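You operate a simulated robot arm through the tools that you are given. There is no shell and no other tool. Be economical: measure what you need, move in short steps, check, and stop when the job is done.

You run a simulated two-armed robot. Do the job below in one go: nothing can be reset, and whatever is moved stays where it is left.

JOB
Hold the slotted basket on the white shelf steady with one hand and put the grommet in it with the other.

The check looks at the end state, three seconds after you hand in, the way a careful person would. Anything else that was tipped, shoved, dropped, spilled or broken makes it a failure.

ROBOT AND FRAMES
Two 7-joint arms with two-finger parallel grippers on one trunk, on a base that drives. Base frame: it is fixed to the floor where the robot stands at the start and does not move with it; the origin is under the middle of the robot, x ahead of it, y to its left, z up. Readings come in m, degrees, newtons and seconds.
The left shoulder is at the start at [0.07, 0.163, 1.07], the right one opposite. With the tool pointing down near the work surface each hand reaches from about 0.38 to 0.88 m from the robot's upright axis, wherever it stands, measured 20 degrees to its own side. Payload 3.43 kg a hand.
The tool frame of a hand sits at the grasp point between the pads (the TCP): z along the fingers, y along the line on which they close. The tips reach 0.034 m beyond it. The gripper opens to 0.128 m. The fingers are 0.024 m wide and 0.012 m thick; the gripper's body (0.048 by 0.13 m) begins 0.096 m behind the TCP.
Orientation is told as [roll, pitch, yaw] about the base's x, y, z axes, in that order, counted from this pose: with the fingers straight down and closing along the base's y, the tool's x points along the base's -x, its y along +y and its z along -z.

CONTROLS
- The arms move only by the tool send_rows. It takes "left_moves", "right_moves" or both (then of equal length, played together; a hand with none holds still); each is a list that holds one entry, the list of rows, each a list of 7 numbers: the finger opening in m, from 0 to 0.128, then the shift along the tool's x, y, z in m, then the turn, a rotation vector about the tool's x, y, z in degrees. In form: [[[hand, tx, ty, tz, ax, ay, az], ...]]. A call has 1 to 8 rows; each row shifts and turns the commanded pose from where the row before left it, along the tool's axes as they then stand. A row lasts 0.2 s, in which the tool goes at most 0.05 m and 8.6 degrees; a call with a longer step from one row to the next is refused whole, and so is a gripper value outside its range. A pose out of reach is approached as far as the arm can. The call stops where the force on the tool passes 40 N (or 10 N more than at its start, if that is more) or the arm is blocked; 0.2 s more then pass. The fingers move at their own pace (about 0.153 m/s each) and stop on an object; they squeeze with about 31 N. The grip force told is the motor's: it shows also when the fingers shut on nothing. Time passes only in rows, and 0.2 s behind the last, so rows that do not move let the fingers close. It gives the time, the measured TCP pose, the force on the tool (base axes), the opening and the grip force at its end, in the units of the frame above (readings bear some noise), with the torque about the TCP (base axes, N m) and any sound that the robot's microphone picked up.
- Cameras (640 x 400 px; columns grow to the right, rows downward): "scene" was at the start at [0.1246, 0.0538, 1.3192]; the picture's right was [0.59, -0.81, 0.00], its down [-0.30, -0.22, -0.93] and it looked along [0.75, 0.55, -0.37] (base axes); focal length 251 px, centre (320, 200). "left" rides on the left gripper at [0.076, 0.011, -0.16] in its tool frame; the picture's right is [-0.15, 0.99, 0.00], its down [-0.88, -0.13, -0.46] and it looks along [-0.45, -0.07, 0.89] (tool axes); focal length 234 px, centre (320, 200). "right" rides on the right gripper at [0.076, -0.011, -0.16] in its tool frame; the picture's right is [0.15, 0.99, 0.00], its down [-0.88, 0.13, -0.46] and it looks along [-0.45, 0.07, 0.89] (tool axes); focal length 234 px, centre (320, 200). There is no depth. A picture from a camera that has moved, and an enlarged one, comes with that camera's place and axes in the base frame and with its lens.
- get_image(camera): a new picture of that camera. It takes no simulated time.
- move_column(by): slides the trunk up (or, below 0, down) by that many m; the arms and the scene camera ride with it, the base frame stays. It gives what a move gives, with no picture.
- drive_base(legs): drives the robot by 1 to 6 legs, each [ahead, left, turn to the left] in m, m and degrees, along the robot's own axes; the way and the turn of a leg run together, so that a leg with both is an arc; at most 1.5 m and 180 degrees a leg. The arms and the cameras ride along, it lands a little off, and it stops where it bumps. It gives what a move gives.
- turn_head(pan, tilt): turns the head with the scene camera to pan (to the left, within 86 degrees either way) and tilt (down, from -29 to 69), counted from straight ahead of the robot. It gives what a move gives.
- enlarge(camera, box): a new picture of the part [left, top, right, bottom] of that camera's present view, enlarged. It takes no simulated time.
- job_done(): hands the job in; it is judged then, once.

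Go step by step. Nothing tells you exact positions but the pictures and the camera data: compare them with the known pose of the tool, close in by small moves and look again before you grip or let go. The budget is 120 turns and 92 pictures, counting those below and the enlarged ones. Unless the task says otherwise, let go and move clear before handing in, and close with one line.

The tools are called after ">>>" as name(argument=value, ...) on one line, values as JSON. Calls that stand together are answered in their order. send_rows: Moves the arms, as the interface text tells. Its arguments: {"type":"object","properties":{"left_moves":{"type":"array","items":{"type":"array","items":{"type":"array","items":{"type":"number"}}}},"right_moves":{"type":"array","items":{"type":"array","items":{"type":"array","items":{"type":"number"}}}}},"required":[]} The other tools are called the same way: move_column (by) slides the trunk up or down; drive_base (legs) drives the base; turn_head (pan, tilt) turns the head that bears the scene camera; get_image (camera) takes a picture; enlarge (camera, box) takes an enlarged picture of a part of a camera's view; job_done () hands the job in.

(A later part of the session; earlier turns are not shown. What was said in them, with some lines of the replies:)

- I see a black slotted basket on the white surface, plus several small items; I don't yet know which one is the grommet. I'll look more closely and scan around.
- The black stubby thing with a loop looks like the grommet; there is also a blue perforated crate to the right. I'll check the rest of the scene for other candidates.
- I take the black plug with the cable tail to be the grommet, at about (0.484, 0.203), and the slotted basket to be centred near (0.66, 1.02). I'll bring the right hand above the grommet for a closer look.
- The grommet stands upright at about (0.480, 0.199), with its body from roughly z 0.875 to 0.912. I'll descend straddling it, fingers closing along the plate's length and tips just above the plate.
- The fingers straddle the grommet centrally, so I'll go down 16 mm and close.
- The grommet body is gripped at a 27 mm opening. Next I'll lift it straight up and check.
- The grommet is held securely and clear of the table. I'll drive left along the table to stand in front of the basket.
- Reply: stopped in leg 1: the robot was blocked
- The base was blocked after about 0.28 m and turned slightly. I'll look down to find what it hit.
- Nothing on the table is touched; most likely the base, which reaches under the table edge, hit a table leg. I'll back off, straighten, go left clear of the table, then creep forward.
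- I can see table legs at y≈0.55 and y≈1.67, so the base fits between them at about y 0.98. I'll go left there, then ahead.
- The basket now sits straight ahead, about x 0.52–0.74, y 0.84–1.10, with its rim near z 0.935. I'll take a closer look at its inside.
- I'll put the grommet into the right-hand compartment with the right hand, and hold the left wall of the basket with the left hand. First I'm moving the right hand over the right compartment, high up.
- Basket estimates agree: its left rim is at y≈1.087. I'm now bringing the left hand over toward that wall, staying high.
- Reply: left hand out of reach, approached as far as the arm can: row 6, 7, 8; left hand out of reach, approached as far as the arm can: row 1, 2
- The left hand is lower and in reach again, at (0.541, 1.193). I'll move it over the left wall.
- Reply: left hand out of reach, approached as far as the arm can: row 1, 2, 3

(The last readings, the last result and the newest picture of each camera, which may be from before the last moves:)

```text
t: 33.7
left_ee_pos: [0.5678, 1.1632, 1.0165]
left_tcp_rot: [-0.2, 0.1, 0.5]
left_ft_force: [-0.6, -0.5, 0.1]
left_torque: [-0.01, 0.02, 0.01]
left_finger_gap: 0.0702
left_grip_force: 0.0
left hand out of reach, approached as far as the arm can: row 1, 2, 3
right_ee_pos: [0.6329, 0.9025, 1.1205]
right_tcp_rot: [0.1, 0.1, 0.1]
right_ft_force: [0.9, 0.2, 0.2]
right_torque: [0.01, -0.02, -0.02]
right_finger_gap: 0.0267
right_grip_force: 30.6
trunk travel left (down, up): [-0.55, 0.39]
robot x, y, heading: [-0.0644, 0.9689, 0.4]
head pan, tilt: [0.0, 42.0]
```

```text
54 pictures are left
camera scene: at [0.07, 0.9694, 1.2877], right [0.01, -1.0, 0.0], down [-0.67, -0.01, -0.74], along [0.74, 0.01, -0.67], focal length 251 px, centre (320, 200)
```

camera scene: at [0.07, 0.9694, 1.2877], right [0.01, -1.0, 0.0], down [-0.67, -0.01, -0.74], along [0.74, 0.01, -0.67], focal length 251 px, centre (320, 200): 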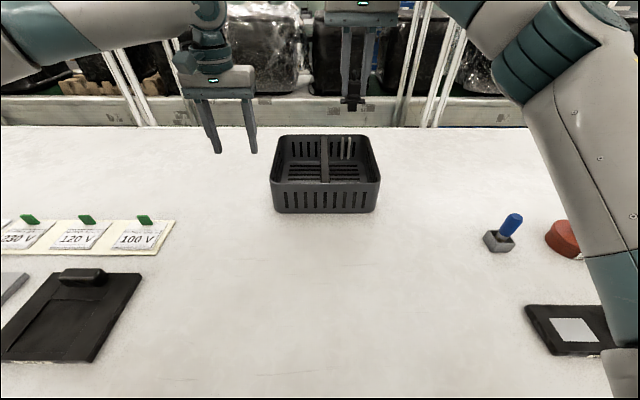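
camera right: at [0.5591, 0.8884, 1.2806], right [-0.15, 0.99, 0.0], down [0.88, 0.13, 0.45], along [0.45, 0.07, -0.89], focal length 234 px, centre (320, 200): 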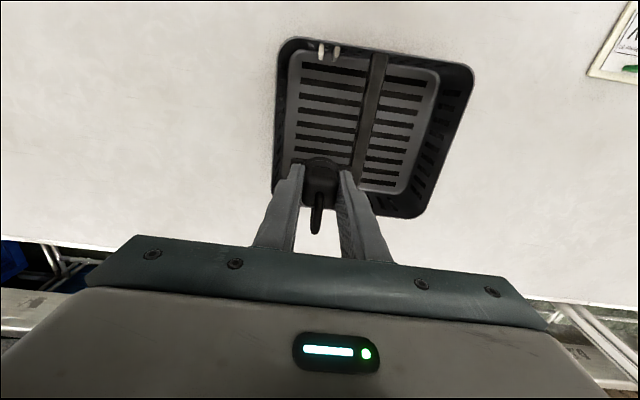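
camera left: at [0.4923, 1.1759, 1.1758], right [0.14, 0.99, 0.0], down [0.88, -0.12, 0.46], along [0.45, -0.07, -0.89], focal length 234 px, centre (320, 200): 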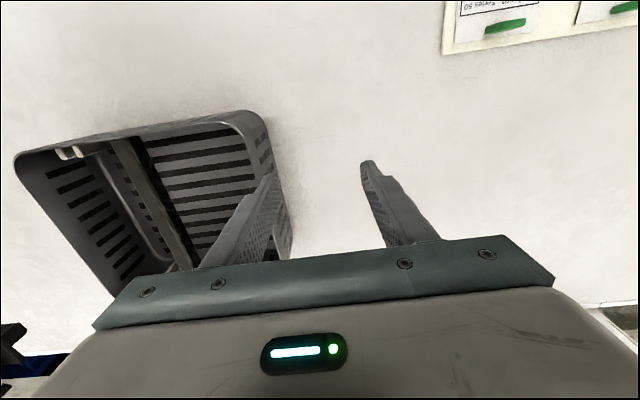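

The left arm stalls at its reach limit here. I'll bring the base a bit ahead and to the right; both hands stay well above the rim.

>>> drive_base(legs=[[0.08, -0.04, 0]])

>>> send_rows(right_moves=[[[0, 0.04, 0, 0, 0, 0, 0], [0, 0.04, 0.02, 0, 0, 0, 0], [0, 0, 0.02, 0, 0, 0, 0]]])

>>> get_image(camera="left")

>>> get_image(camera="scene")

```text
t: 34.8
left_ee_pos: [0.6481, 1.1239, 1.0165]
left_tcp_rot: [-0.3, 0.2, 0.5]
left_ft_force: [0.5, 0.4, -0.1]
left_torque: [0.0, 0.0, 0.01]
left_finger_gap: 0.0702
left_grip_force: 0.1
right_ee_pos: [0.7142, 0.8619, 1.1216]
right_tcp_rot: [0.0, 0.1, 0.0]
right_ft_force: [-0.3, 0.3, -1.3]
right_torque: [0.03, 0.04, 0.01]
right_finger_gap: 0.0269
right_grip_force: 30.8
trunk travel left (down, up): [-0.55, 0.39]
robot x, y, heading: [0.0182, 0.931, 0.4]
head pan, tilt: [0.0, 42.0]
```

```text
t: 35.6
left_ee_pos: [0.6481, 1.1238, 1.0167]
left_tcp_rot: [-0.2, 0.1, 0.4]
left_ft_force: [0.6, 0.2, 0.2]
left_torque: [0.02, 0.01, 0.01]
left_finger_gap: 0.0699
left_grip_force: 0.0
right_ee_pos: [0.634, 0.9011, 1.1223]
right_tcp_rot: [0.0, 0.0, 0.0]
right_ft_force: [-0.2, 0.0, -0.6]
right_torque: [-0.04, 0.01, -0.02]
right_finger_gap: 0.0269
right_grip_force: 30.9
trunk travel left (down, up): [-0.55, 0.39]
robot x, y, heading: [0.0157, 0.9284, 0.3]
head pan, tilt: [0.0, 42.0]
```

```text
53 pictures are left
camera left: at [0.5728, 1.137, 1.1759], right [0.14, 0.99, 0.0], down [0.88, -0.12, 0.46], along [0.45, -0.07, -0.89], focal length 234 px, centre (320, 200)
```

left: 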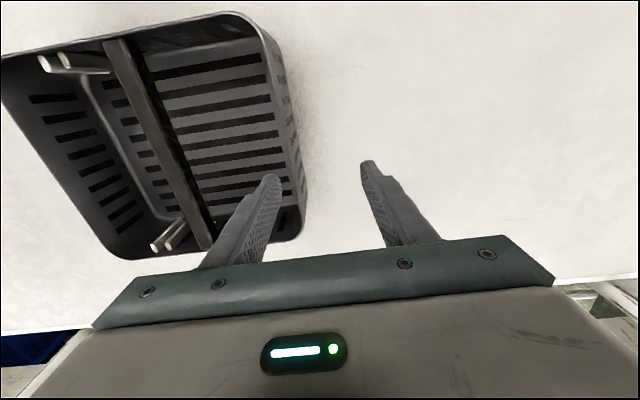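

```text
52 pictures are left
camera scene: at [0.1504, 0.9307, 1.2877], right [0.01, -1.0, 0.0], down [-0.67, -0.01, -0.74], along [0.74, 0.0, -0.67], focal length 251 px, centre (320, 200)
```

scene: 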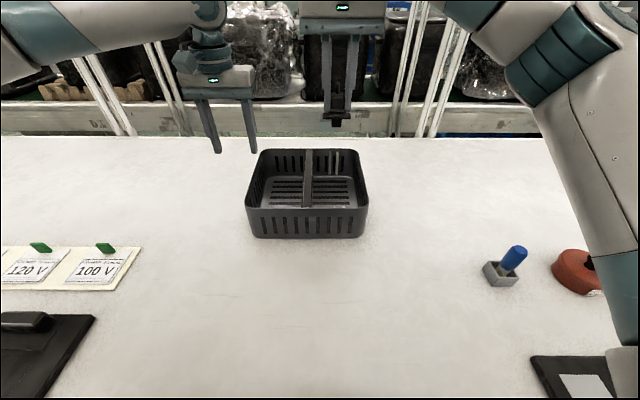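

The wall's middle lies at y≈1.092. I'll shift the left hand over it, staying above the rim, and check before descending.

>>> send_rows(left_moves=[[[0.07, 0.009, -0.016, 0, 0, 0, 0], [0.07, 0.009, -0.016, 0, 0, 0, 0], [0.07, 0, 0, 0.02, 0, 0, 0], [0.07, 0, 0, 0, 0, 0, 0]]])

>>> get_image(camera="left")

>>> enlarge(camera="scene", box=[180, 80, 400, 250])

```text
t: 36.6
left_ee_pos: [0.6204, 1.1019, 0.9953]
left_tcp_rot: [-0.2, 0.1, 0.4]
left_ft_force: [-0.6, -0.1, -0.1]
left_torque: [-0.02, 0.01, -0.01]
left_finger_gap: 0.0701
left_grip_force: 0.0
left hand out of reach, approached as far as the arm can: row 1, 2
right_ee_pos: [0.6333, 0.9003, 1.122]
right_tcp_rot: [0.0, 0.2, 0.2]
right_ft_force: [0.2, -0.5, -0.2]
right_torque: [-0.02, 0.02, -0.01]
right_finger_gap: 0.027
right_grip_force: 31.1
trunk travel left (down, up): [-0.55, 0.39]
robot x, y, heading: [0.0163, 0.9309, 0.3]
head pan, tilt: [0.0, 42.0]
```

```text
51 pictures are left
camera left: at [0.5456, 1.1147, 1.1549], right [0.14, 0.99, 0.0], down [0.88, -0.12, 0.46], along [0.45, -0.07, -0.89], focal length 234 px, centre (320, 200)
```

left: 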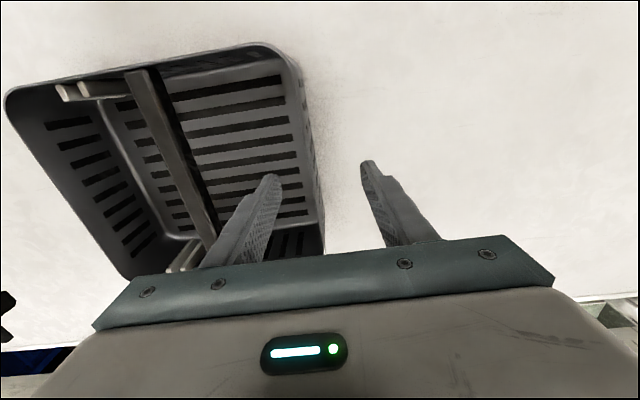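

```text
2.35 times, centred on (290, 165) of scene
camera zoom: at [0.1499, 0.9295, 1.2878], right [0.01, -1.0, 0.0], down [-0.67, 0.0, -0.74], along [0.74, 0.01, -0.67], focal length 590 px, centre (391, 282)
```

zoom: 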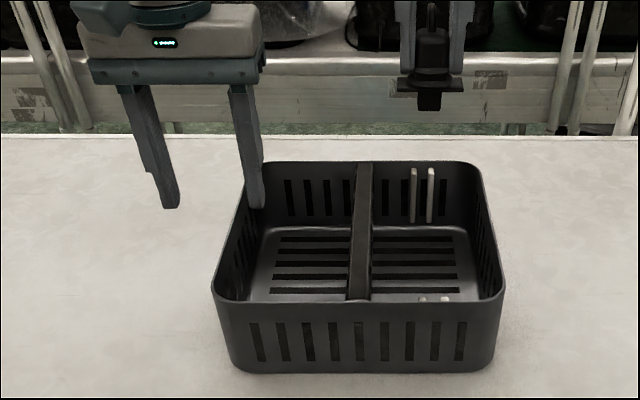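

The wall lies just inside the centre between the fingers. I'll shift another 10 mm to the right and check again.

>>> send_rows(left_moves=[[[0.07, 0, -0.005, 0.0, 0, 0, 0], [0.07, 0, -0.005, 0.0, 0, 0, 0], [0.07, 0, 0, 0, 0, 0, 0]]])

>>> enlarge(camera="left", box=[200, 80, 440, 260])

```text
t: 37.4
left_ee_pos: [0.6174, 1.0983, 0.9955]
left_tcp_rot: [-0.3, 0.1, 0.3]
left_ft_force: [0.5, 0.2, 0.7]
left_torque: [-0.02, 0.01, 0.02]
left_finger_gap: 0.0701
left_grip_force: 0.1
left hand out of reach, approached as far as the arm can: row 2
right_ee_pos: [0.6345, 0.9012, 1.1216]
right_tcp_rot: [-0.1, 0.2, 0.1]
right_ft_force: [0.6, -0.1, 0.0]
right_torque: [0.01, 0.01, 0.0]
right_finger_gap: 0.0268
right_grip_force: 30.4
trunk travel left (down, up): [-0.55, 0.39]
robot x, y, heading: [0.018, 0.929, 0.5]
head pan, tilt: [0.0, 42.0]
```

```text
2.22 times, centred on (320, 170) of left
camera zoom: at [0.5419, 1.1106, 1.1545], right [0.14, 0.99, 0.0], down [0.88, -0.12, 0.46], along [0.45, -0.07, -0.89], focal length 520 px, centre (320, 267)
```

zoom: 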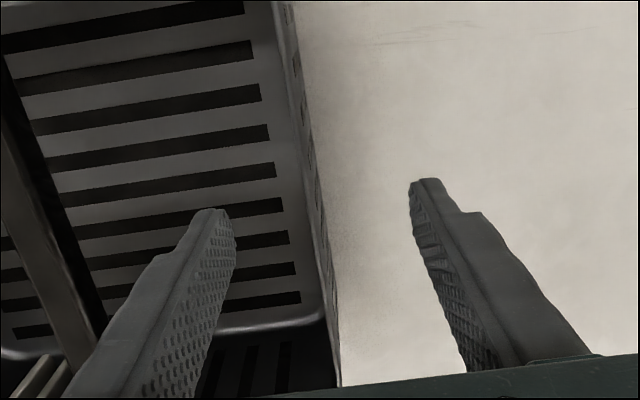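

The wall is now within 3–4 mm of the finger centre. I'll lower until the tips are about 30 mm below the rim.

>>> send_rows(left_moves=[[[0.07, 0, 0, 0.018, 0, 0, 0], [0.07, 0, 0, 0.018, 0, 0, 0], [0.07, 0, 0, 0.018, 0, 0, 0], [0.07, 0, 0, 0, 0, 0, 0]]])

>>> enlarge(camera="left", box=[200, 80, 440, 260])

>>> enlarge(camera="scene", box=[180, 80, 400, 250])

```text
t: 38.4
left_ee_pos: [0.6164, 1.0993, 0.9416]
left_tcp_rot: [-0.5, -0.2, 0.4]
left_ft_force: [-0.2, -0.7, 0.0]
left_torque: [0.0, -0.01, 0.0]
left_finger_gap: 0.0703
left_grip_force: 0.0
right_ee_pos: [0.6339, 0.9007, 1.122]
right_tcp_rot: [0.0, 0.0, 0.0]
right_ft_force: [-0.4, -0.8, -0.9]
right_torque: [0.0, -0.01, 0.02]
right_finger_gap: 0.0271
right_grip_force: 30.2
trunk travel left (down, up): [-0.55, 0.39]
robot x, y, heading: [0.0185, 0.9322, 0.4]
head pan, tilt: [0.0, 42.0]
```

```text
2.22 times, centred on (320, 170) of left
camera zoom: at [0.5418, 1.1118, 1.1002], right [0.14, 0.99, -0.01], down [0.88, -0.12, 0.46], along [0.45, -0.07, -0.89], focal length 520 px, centre (320, 267)
```

zoom: 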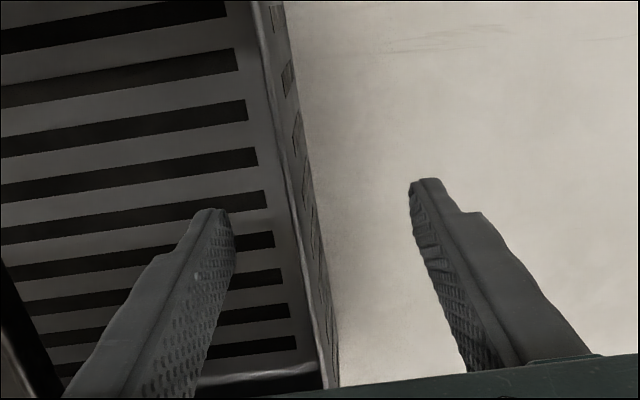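

```text
2.35 times, centred on (290, 165) of scene
camera zoom: at [0.1499, 0.9295, 1.2878], right [0.01, -1.0, 0.0], down [-0.67, 0.0, -0.74], along [0.74, 0.01, -0.67], focal length 590 px, centre (391, 282)
```

zoom: 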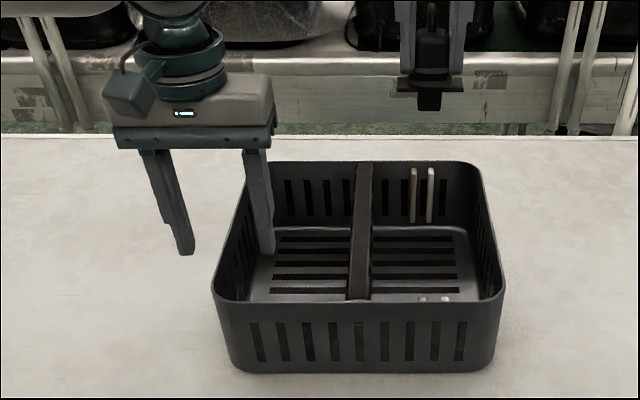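

The wall is nicely between the fingers. Closing gently.

>>> send_rows(left_moves=[[[0.04, 0, 0, 0, 0, 0, 0], [0.02, 0, 0, 0, 0, 0, 0], [0.012, 0, 0, 0, 0, 0, 0], [0.006, 0, 0, 0, 0, 0, 0], [0.0, 0, 0, 0, 0, 0, 0], [0.0, 0, 0, 0, 0, 0, 0]]])

>>> get_image(camera="left")

>>> enlarge(camera="scene", box=[180, 80, 400, 250])

>>> get_image(camera="right")

```text
t: 39.8
left_ee_pos: [0.6157, 1.0981, 0.9419]
left_tcp_rot: [-0.3, -0.1, 0.4]
left_ft_force: [0.3, -1.0, 1.0]
left_torque: [0.6, 0.06, 0.03]
left_finger_gap: 0.0025
left_grip_force: 31.1
right_ee_pos: [0.635, 0.9006, 1.1219]
right_tcp_rot: [0.0, 0.1, 0.1]
right_ft_force: [-0.8, -0.3, -0.6]
right_torque: [0.01, 0.0, 0.01]
right_finger_gap: 0.0268
right_grip_force: 31.5
trunk travel left (down, up): [-0.55, 0.39]
robot x, y, heading: [0.018, 0.9286, 0.2]
head pan, tilt: [0.0, 42.0]
```

```text
46 pictures are left
camera left: at [0.5419, 1.1118, 1.1005], right [0.14, 0.99, -0.01], down [0.88, -0.12, 0.46], along [0.45, -0.07, -0.89], focal length 234 px, centre (320, 200)
```

left: 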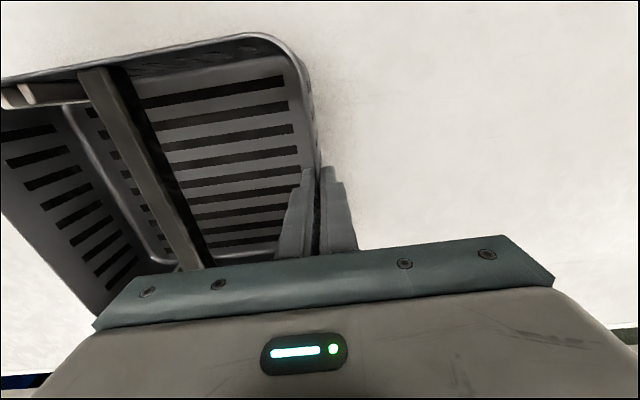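

```text
2.35 times, centred on (290, 165) of scene
camera zoom: at [0.15, 0.9294, 1.2878], right [0.01, -1.0, 0.0], down [-0.67, 0.0, -0.74], along [0.74, 0.01, -0.67], focal length 590 px, centre (391, 282)
```

zoom: 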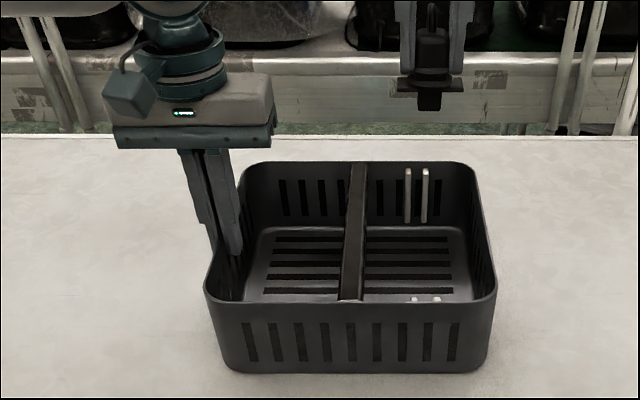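

```text
44 pictures are left
camera right: at [0.5594, 0.8886, 1.2814], right [-0.15, 0.99, 0.0], down [0.88, 0.13, 0.45], along [0.45, 0.07, -0.89], focal length 234 px, centre (320, 200)
```

right: 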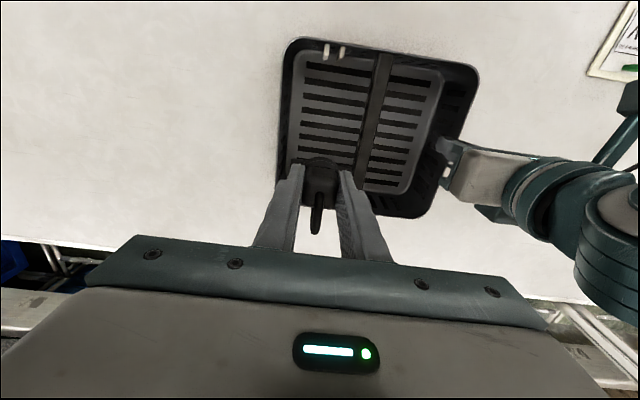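

The left hand is holding the wall; the basket shifted only about 5 mm and sits flat. I'll lower the grommet into the right compartment.

>>> send_rows(right_moves=[[[0, 0, 0, 0.04, 0, 0, 0], [0, 0, 0, 0.04, 0, 0, 0], [0, 0, 0, 0.04, 0, 0, 0], [0, 0, 0.002, 0.02, 0, 0, 0], [0, 0, 0, 0, 0, 0, 0]]])

>>> enlarge(camera="scene", box=[180, 80, 400, 250])

>>> get_image(camera="right")

```text
t: 41.0
left_ee_pos: [0.6173, 1.0991, 0.9418]
left_tcp_rot: [-0.2, -0.1, 0.5]
left_ft_force: [0.2, 1.2, 0.6]
left_torque: [0.57, 0.19, 0.08]
left_finger_gap: 0.0028
left_grip_force: 31.2
right_ee_pos: [0.6336, 0.9036, 0.9805]
right_tcp_rot: [0.0, 0.1, 0.1]
right_ft_force: [0.5, 0.7, -0.5]
right_torque: [0.0, 0.03, -0.02]
right_finger_gap: 0.0266
right_grip_force: 30.7
trunk travel left (down, up): [-0.55, 0.39]
robot x, y, heading: [0.0181, 0.9284, 0.5]
head pan, tilt: [0.0, 42.0]
```

```text
2.35 times, centred on (290, 165) of scene
camera zoom: at [0.1499, 0.9296, 1.2878], right [0.01, -1.0, 0.0], down [-0.67, 0.0, -0.74], along [0.74, 0.01, -0.67], focal length 590 px, centre (391, 282)
```

zoom: 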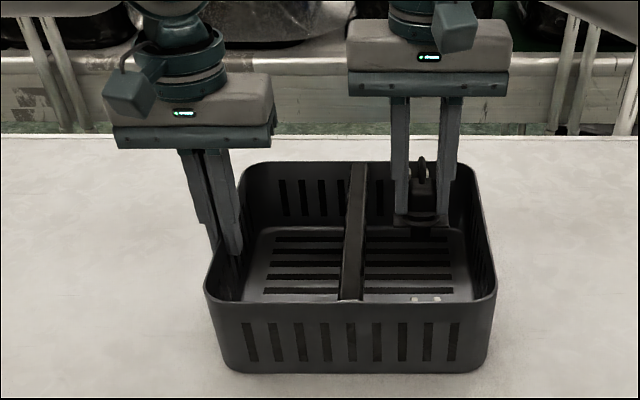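

```text
42 pictures are left
camera right: at [0.5586, 0.8917, 1.1405], right [-0.15, 0.99, 0.0], down [0.88, 0.13, 0.45], along [0.45, 0.07, -0.89], focal length 234 px, centre (320, 200)
```

right: 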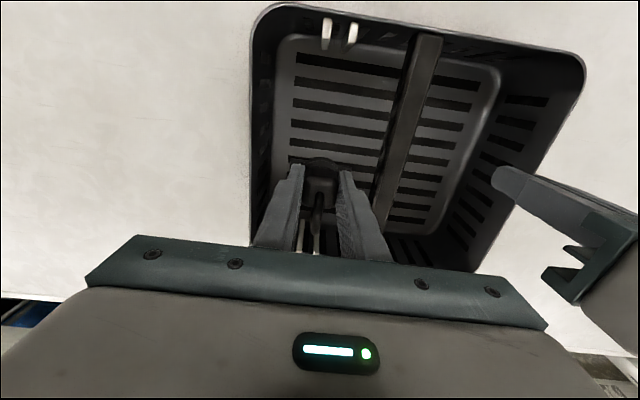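

Clear on all sides. I'll lower further with a small shift toward the centre of the compartment.

>>> send_rows(right_moves=[[[0, 0.008, 0.003, 0.0, 0, 0, 0], [0, 0.0, 0.0, 0.02, 0, 0, 0], [0, 0, 0, 0.02, 0, 0, 0], [0, 0, 0, 0.01, 0, 0, 0], [0, 0, 0, 0, 0, 0, 0]]])

>>> enlarge(camera="scene", box=[250, 100, 390, 230])

```text
t: 42.2
left_ee_pos: [0.6168, 1.0994, 0.9419]
left_tcp_rot: [-0.3, 0.0, 0.4]
left_ft_force: [-0.5, 0.8, 1.7]
left_torque: [0.61, 0.04, 0.03]
left_finger_gap: 0.0025
left_grip_force: 30.9
right_ee_pos: [0.6237, 0.9059, 0.9306]
right_tcp_rot: [0.1, 0.1, 0.1]
right_ft_force: [0.5, -0.3, -0.4]
right_torque: [-0.03, 0.0, 0.03]
right_finger_gap: 0.0269
right_grip_force: 31.0
trunk travel left (down, up): [-0.55, 0.39]
robot x, y, heading: [0.0194, 0.9308, 0.3]
head pan, tilt: [0.0, 42.0]
```

```text
3.08 times, centred on (320, 165) of scene
camera zoom: at [0.1499, 0.9295, 1.2878], right [0.01, -1.0, 0.0], down [-0.67, 0.0, -0.74], along [0.74, 0.01, -0.67], focal length 771 px, centre (320, 308)
```

zoom: 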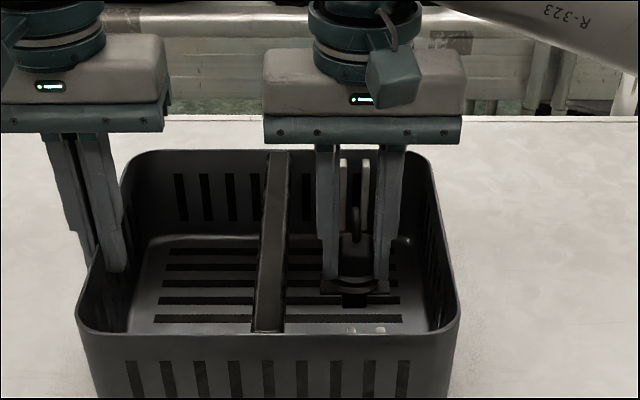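

Nearly at the floor. I'll descend in small steps and watch the force.

>>> send_rows(right_moves=[[[0, 0, 0, 0.006, 0, 0, 0], [0, 0, 0, 0.005, 0, 0, 0], [0, 0, 0, 0, 0, 0, 0]]])

>>> send_rows(right_moves=[[[0, 0, 0, 0.003, 0, 0, 0], [0, 0, 0, 0, 0, 0, 0]]])

>>> enlarge(camera="scene", box=[250, 100, 390, 230])

```text
t: 43.0
left_ee_pos: [0.616, 1.0989, 0.9423]
left_tcp_rot: [-0.3, -0.1, 0.5]
left_ft_force: [-0.5, -0.4, 1.3]
left_torque: [0.61, 0.03, 0.04]
left_finger_gap: 0.0028
left_grip_force: 30.7
right_ee_pos: [0.6239, 0.9074, 0.9203]
right_tcp_rot: [-0.1, 0.0, 0.1]
right_ft_force: [-0.5, -0.3, -0.6]
right_torque: [0.02, -0.03, 0.01]
right_finger_gap: 0.0269
right_grip_force: 31.0
trunk travel left (down, up): [-0.55, 0.39]
robot x, y, heading: [0.0198, 0.9283, 0.5]
head pan, tilt: [0.0, 42.0]
```

```text
t: 43.6
left_ee_pos: [0.6182, 1.098, 0.9411]
left_tcp_rot: [-0.3, -0.1, 0.4]
left_ft_force: [-0.7, 0.2, 0.7]
left_torque: [0.63, -0.01, 0.03]
left_finger_gap: 0.0025
left_grip_force: 30.8
right_ee_pos: [0.6254, 0.9068, 0.916]
right_tcp_rot: [-0.1, 0.1, 0.1]
right_ft_force: [0.6, 0.0, -1.0]
right_torque: [0.01, -0.01, -0.05]
right_finger_gap: 0.027
right_grip_force: 30.9
trunk travel left (down, up): [-0.55, 0.39]
robot x, y, heading: [0.0159, 0.9278, 0.2]
head pan, tilt: [0.0, 42.0]
```

```text
3.08 times, centred on (320, 165) of scene
camera zoom: at [0.1499, 0.9295, 1.2878], right [0.01, -1.0, 0.0], down [-0.67, 0.0, -0.74], along [0.74, 0.01, -0.67], focal length 771 px, centre (320, 308)
```

zoom: 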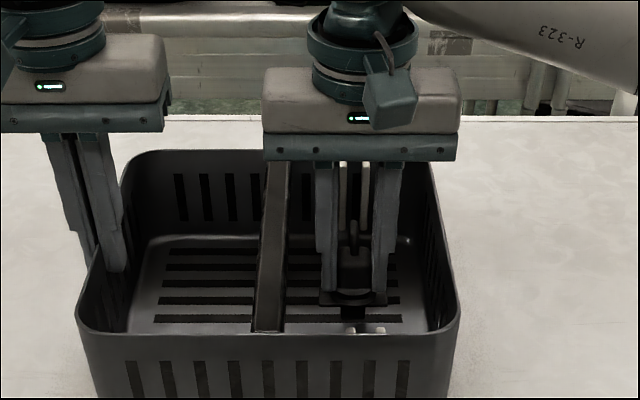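

>>> send_rows(right_moves=[[[0, 0, 0, 0.003, 0, 0, 0], [0, 0, 0, 0.0, 0, 0, 0]]])

>>> send_rows(right_moves=[[[0, 0, 0, 0.002, 0, 0, 0], [0, 0, 0, 0.0, 0, 0, 0]]])

```text
t: 44.2
left_ee_pos: [0.6165, 1.0986, 0.9409]
left_tcp_rot: [-0.2, -0.1, 0.5]
left_ft_force: [-0.5, -0.1, 2.0]
left_torque: [0.57, 0.01, 0.02]
left_finger_gap: 0.0029
left_grip_force: 31.4
right_ee_pos: [0.6241, 0.9065, 0.9149]
right_tcp_rot: [0.0, 0.1, 0.1]
right_ft_force: [-0.3, 0.2, -0.5]
right_torque: [0.02, 0.0, 0.0]
right_finger_gap: 0.0271
right_grip_force: 31.1
trunk travel left (down, up): [-0.55, 0.39]
robot x, y, heading: [0.0176, 0.9277, 0.3]
head pan, tilt: [0.0, 42.0]
```

```text
t: 44.8
left_ee_pos: [0.6161, 1.0987, 0.9409]
left_tcp_rot: [-0.4, -0.1, 0.5]
left_ft_force: [-0.3, -0.8, 0.7]
left_torque: [0.62, 0.02, -0.01]
left_finger_gap: 0.0029
left_grip_force: 30.6
right_ee_pos: [0.6232, 0.907, 0.9128]
right_tcp_rot: [-0.1, 0.1, 0.2]
right_ft_force: [-0.7, 0.3, -0.5]
right_torque: [0.0, 0.02, -0.01]
right_finger_gap: 0.027
right_grip_force: 31.3
trunk travel left (down, up): [-0.55, 0.39]
robot x, y, heading: [0.0204, 0.9304, 0.5]
head pan, tilt: [0.0, 42.0]
```

>>> send_rows(right_moves=[[[0, 0, 0, 0.002, 0, 0, 0], [0, 0, 0, 0.0, 0, 0, 0]]])

>>> enlarge(camera="right", box=[230, 100, 430, 260])

```text
t: 45.4
left_ee_pos: [0.6168, 1.0989, 0.9415]
left_tcp_rot: [-0.3, -0.1, 0.5]
left_ft_force: [1.8, -0.5, 0.2]
left_torque: [0.63, 0.31, 0.01]
left_finger_gap: 0.0026
left_grip_force: 31.0
right_ee_pos: [0.625, 0.9067, 0.9109]
right_tcp_rot: [-0.1, -0.1, 0.1]
right_ft_force: [-1.3, 0.5, 8.2]
right_torque: [0.04, 0.05, 0.01]
right_finger_gap: 0.027
right_grip_force: 31.1
trunk travel left (down, up): [-0.55, 0.39]
robot x, y, heading: [0.0132, 0.9281, 0.8]
head pan, tilt: [0.0, 42.0]
```

```text
2.50 times, centred on (330, 180) of right
camera zoom: at [0.5501, 0.8944, 1.0703], right [-0.15, 0.99, 0.0], down [0.88, 0.13, 0.46], along [0.45, 0.07, -0.89], focal length 585 px, centre (295, 250)
```

zoom: 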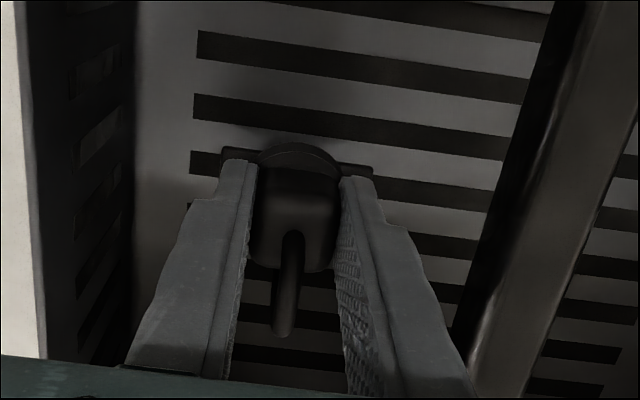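

Contact with the basket floor (8 N), with room on both sides to open. I'll release gently to about 50 mm.

>>> send_rows(right_moves=[[[0.032, 0, 0, -0.001, 0, 0, 0], [0.038, 0, 0, 0, 0, 0, 0], [0.046, 0, 0, 0, 0, 0, 0], [0.05, 0, 0, 0, 0, 0, 0]]])

>>> enlarge(camera="right", box=[230, 100, 430, 260])

```text
t: 46.4
left_ee_pos: [0.6177, 1.0988, 0.9411]
left_tcp_rot: [-0.3, 0.0, 0.5]
left_ft_force: [0.4, 0.8, 0.1]
left_torque: [0.63, -0.08, 0.02]
left_finger_gap: 0.0026
left_grip_force: 31.9
right_ee_pos: [0.6246, 0.9055, 0.9128]
right_tcp_rot: [0.0, 0.2, 0.1]
right_ft_force: [0.3, -0.1, 0.2]
right_torque: [0.0, -0.03, 0.01]
right_finger_gap: 0.0502
right_grip_force: 0.1
trunk travel left (down, up): [-0.55, 0.39]
robot x, y, heading: [0.015, 0.9264, 0.3]
head pan, tilt: [0.0, 42.0]
```

```text
2.50 times, centred on (330, 180) of right
camera zoom: at [0.5501, 0.8947, 1.0712], right [-0.15, 0.99, 0.0], down [0.88, 0.13, 0.45], along [0.45, 0.07, -0.89], focal length 585 px, centre (295, 250)
```

zoom: 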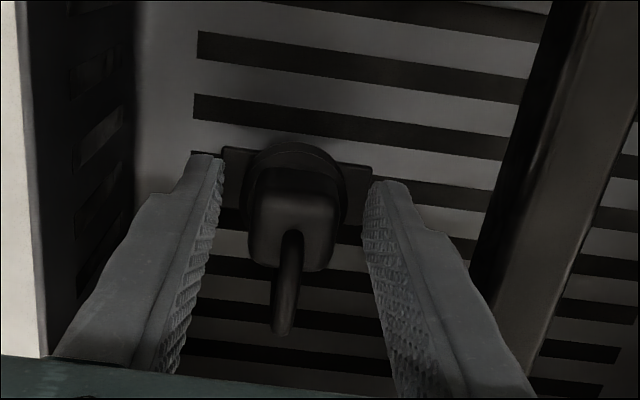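

The grommet stands free in the basket. I'll retract the right hand straight up.

>>> send_rows(right_moves=[[[0.05, 0, 0, -0.02, 0, 0, 0], [0.05, 0, 0, -0.035, 0, 0, 0], [0.05, 0, 0, -0.04, 0, 0, 0], [0.05, 0, 0, -0.04, 0, 0, 0], [0.05, 0, 0, -0.04, 0, 0, 0], [0.05, 0, 0, -0.03, 0, 0, 0]]])

>>> get_image(camera="right")

>>> enlarge(camera="scene", box=[180, 80, 400, 250])

```text
t: 47.8
left_ee_pos: [0.6172, 1.0987, 0.9423]
left_tcp_rot: [-0.4, -0.1, 0.4]
left_ft_force: [-2.6, 0.5, 0.2]
left_torque: [0.54, -0.49, 0.01]
left_finger_gap: 0.0031
left_grip_force: 31.0
right_ee_pos: [0.6254, 0.9053, 1.118]
right_tcp_rot: [-0.1, 0.2, 0.1]
right_ft_force: [-0.2, 0.3, -0.1]
right_torque: [-0.01, 0.02, 0.0]
right_finger_gap: 0.05
right_grip_force: 0.0
trunk travel left (down, up): [-0.55, 0.39]
robot x, y, heading: [0.0136, 0.9276, 0.1]
head pan, tilt: [0.0, 42.0]
```

```text
37 pictures are left
camera right: at [0.5508, 0.8944, 1.2777], right [-0.15, 0.99, 0.0], down [0.88, 0.13, 0.45], along [0.45, 0.07, -0.89], focal length 234 px, centre (320, 200)
```

right: 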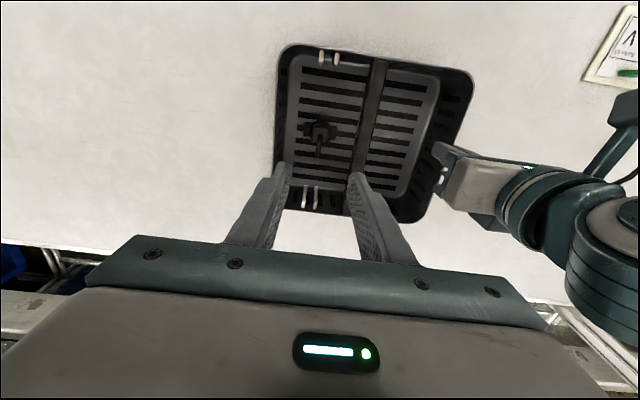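

```text
2.35 times, centred on (290, 165) of scene
camera zoom: at [0.1495, 0.9297, 1.2878], right [0.01, -1.0, 0.0], down [-0.67, 0.0, -0.74], along [0.74, 0.01, -0.67], focal length 590 px, centre (391, 282)
```

zoom: 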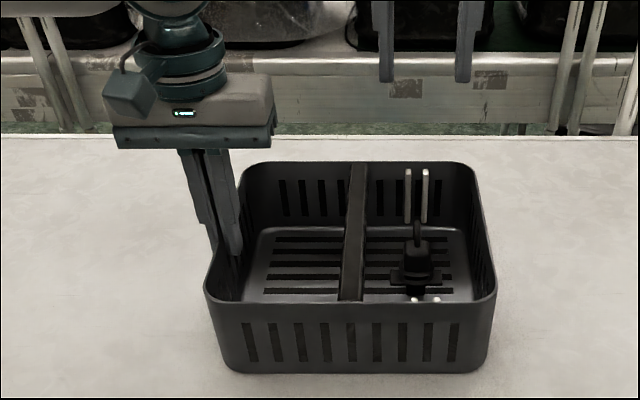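

The grommet stands upright inside. Now I'll open the left hand gently and lift it away.

>>> send_rows(left_moves=[[[0.01, 0, 0, 0, 0, 0, 0], [0.03, 0, 0, 0, 0, 0, 0], [0.05, 0, 0, 0, 0, 0, 0], [0.05, 0, 0, -0.015, 0, 0, 0], [0.05, 0, 0, -0.03, 0, 0, 0], [0.05, 0, 0, -0.03, 0, 0, 0], [0.05, 0, 0, 0, 0, 0, 0]]])

>>> enlarge(camera="scene", box=[180, 80, 400, 250])

```text
t: 49.4
left_ee_pos: [0.6179, 1.1001, 1.0159]
left_tcp_rot: [-0.3, -0.1, 0.6]
left_ft_force: [-0.7, 0.3, 0.3]
left_torque: [0.0, 0.0, 0.0]
left_finger_gap: 0.0501
left_grip_force: 0.0
right_ee_pos: [0.6258, 0.9068, 1.1173]
right_tcp_rot: [0.0, 0.2, 0.0]
right_ft_force: [0.5, -0.4, -0.1]
right_torque: [0.0, -0.02, -0.01]
right_finger_gap: 0.0501
right_grip_force: 0.0
trunk travel left (down, up): [-0.55, 0.39]
robot x, y, heading: [0.0192, 0.9318, 0.5]
head pan, tilt: [0.0, 42.0]
```

```text
2.35 times, centred on (290, 165) of scene
camera zoom: at [0.1503, 0.9296, 1.2877], right [0.01, -1.0, 0.0], down [-0.67, 0.0, -0.74], along [0.74, 0.01, -0.67], focal length 590 px, centre (391, 282)
```

zoom: 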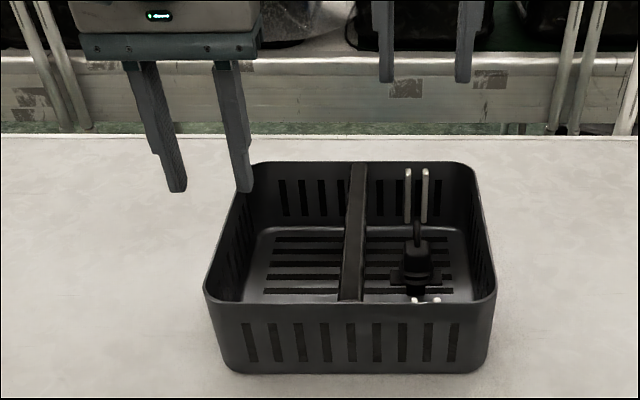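

Both hands have let go, and the basket and grommet are undisturbed. I'll move the left hand further clear and take one last look.

>>> send_rows(left_moves=[[[0.05, 0, 0.01, -0.03, 0, 0, 0], [0.05, 0.02, 0.04, 0, 0, 0, 0], [0.05, 0.02, 0.04, 0, 0, 0, 0], [0.05, 0.02, 0.04, 0, 0, 0, 0]]])

>>> get_image(camera="scene")

```text
t: 50.4
left_ee_pos: [0.557, 1.2292, 1.0454]
left_tcp_rot: [-0.3, 0.0, 0.4]
left_ft_force: [-1.3, 0.9, -0.2]
left_torque: [-0.02, -0.01, 0.01]
left_finger_gap: 0.0499
left_grip_force: 0.1
right_ee_pos: [0.6244, 0.9071, 1.1188]
right_tcp_rot: [-0.1, 0.1, 0.2]
right_ft_force: [-0.6, -0.5, 0.2]
right_torque: [0.0, -0.04, -0.04]
right_finger_gap: 0.0498
right_grip_force: 0.2
trunk travel left (down, up): [-0.55, 0.39]
robot x, y, heading: [0.0183, 0.9318, 0.4]
head pan, tilt: [0.0, 42.0]
```

```text
34 pictures are left
camera scene: at [0.1484, 0.9308, 1.288], right [0.01, -1.0, 0.0], down [-0.67, -0.01, -0.74], along [0.74, 0.0, -0.67], focal length 251 px, centre (320, 200)
```

scene: 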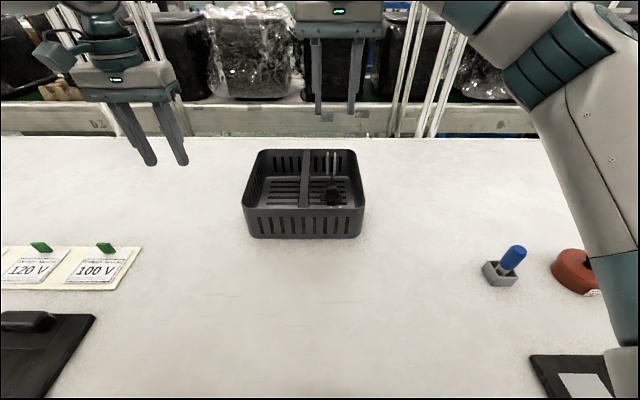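

The grommet is in the basket, both hands are clear and nothing else has moved, so I'm handing in.

>>> job_done()

```text
The job is handed in.
```

The grommet is standing upright in the slotted basket. I held the basket with the left hand while the right put it in; the basket slid about 5 mm when I gripped it. Nothing on the table was knocked, but while driving the base bumped something, probably a table leg, and I went around it.
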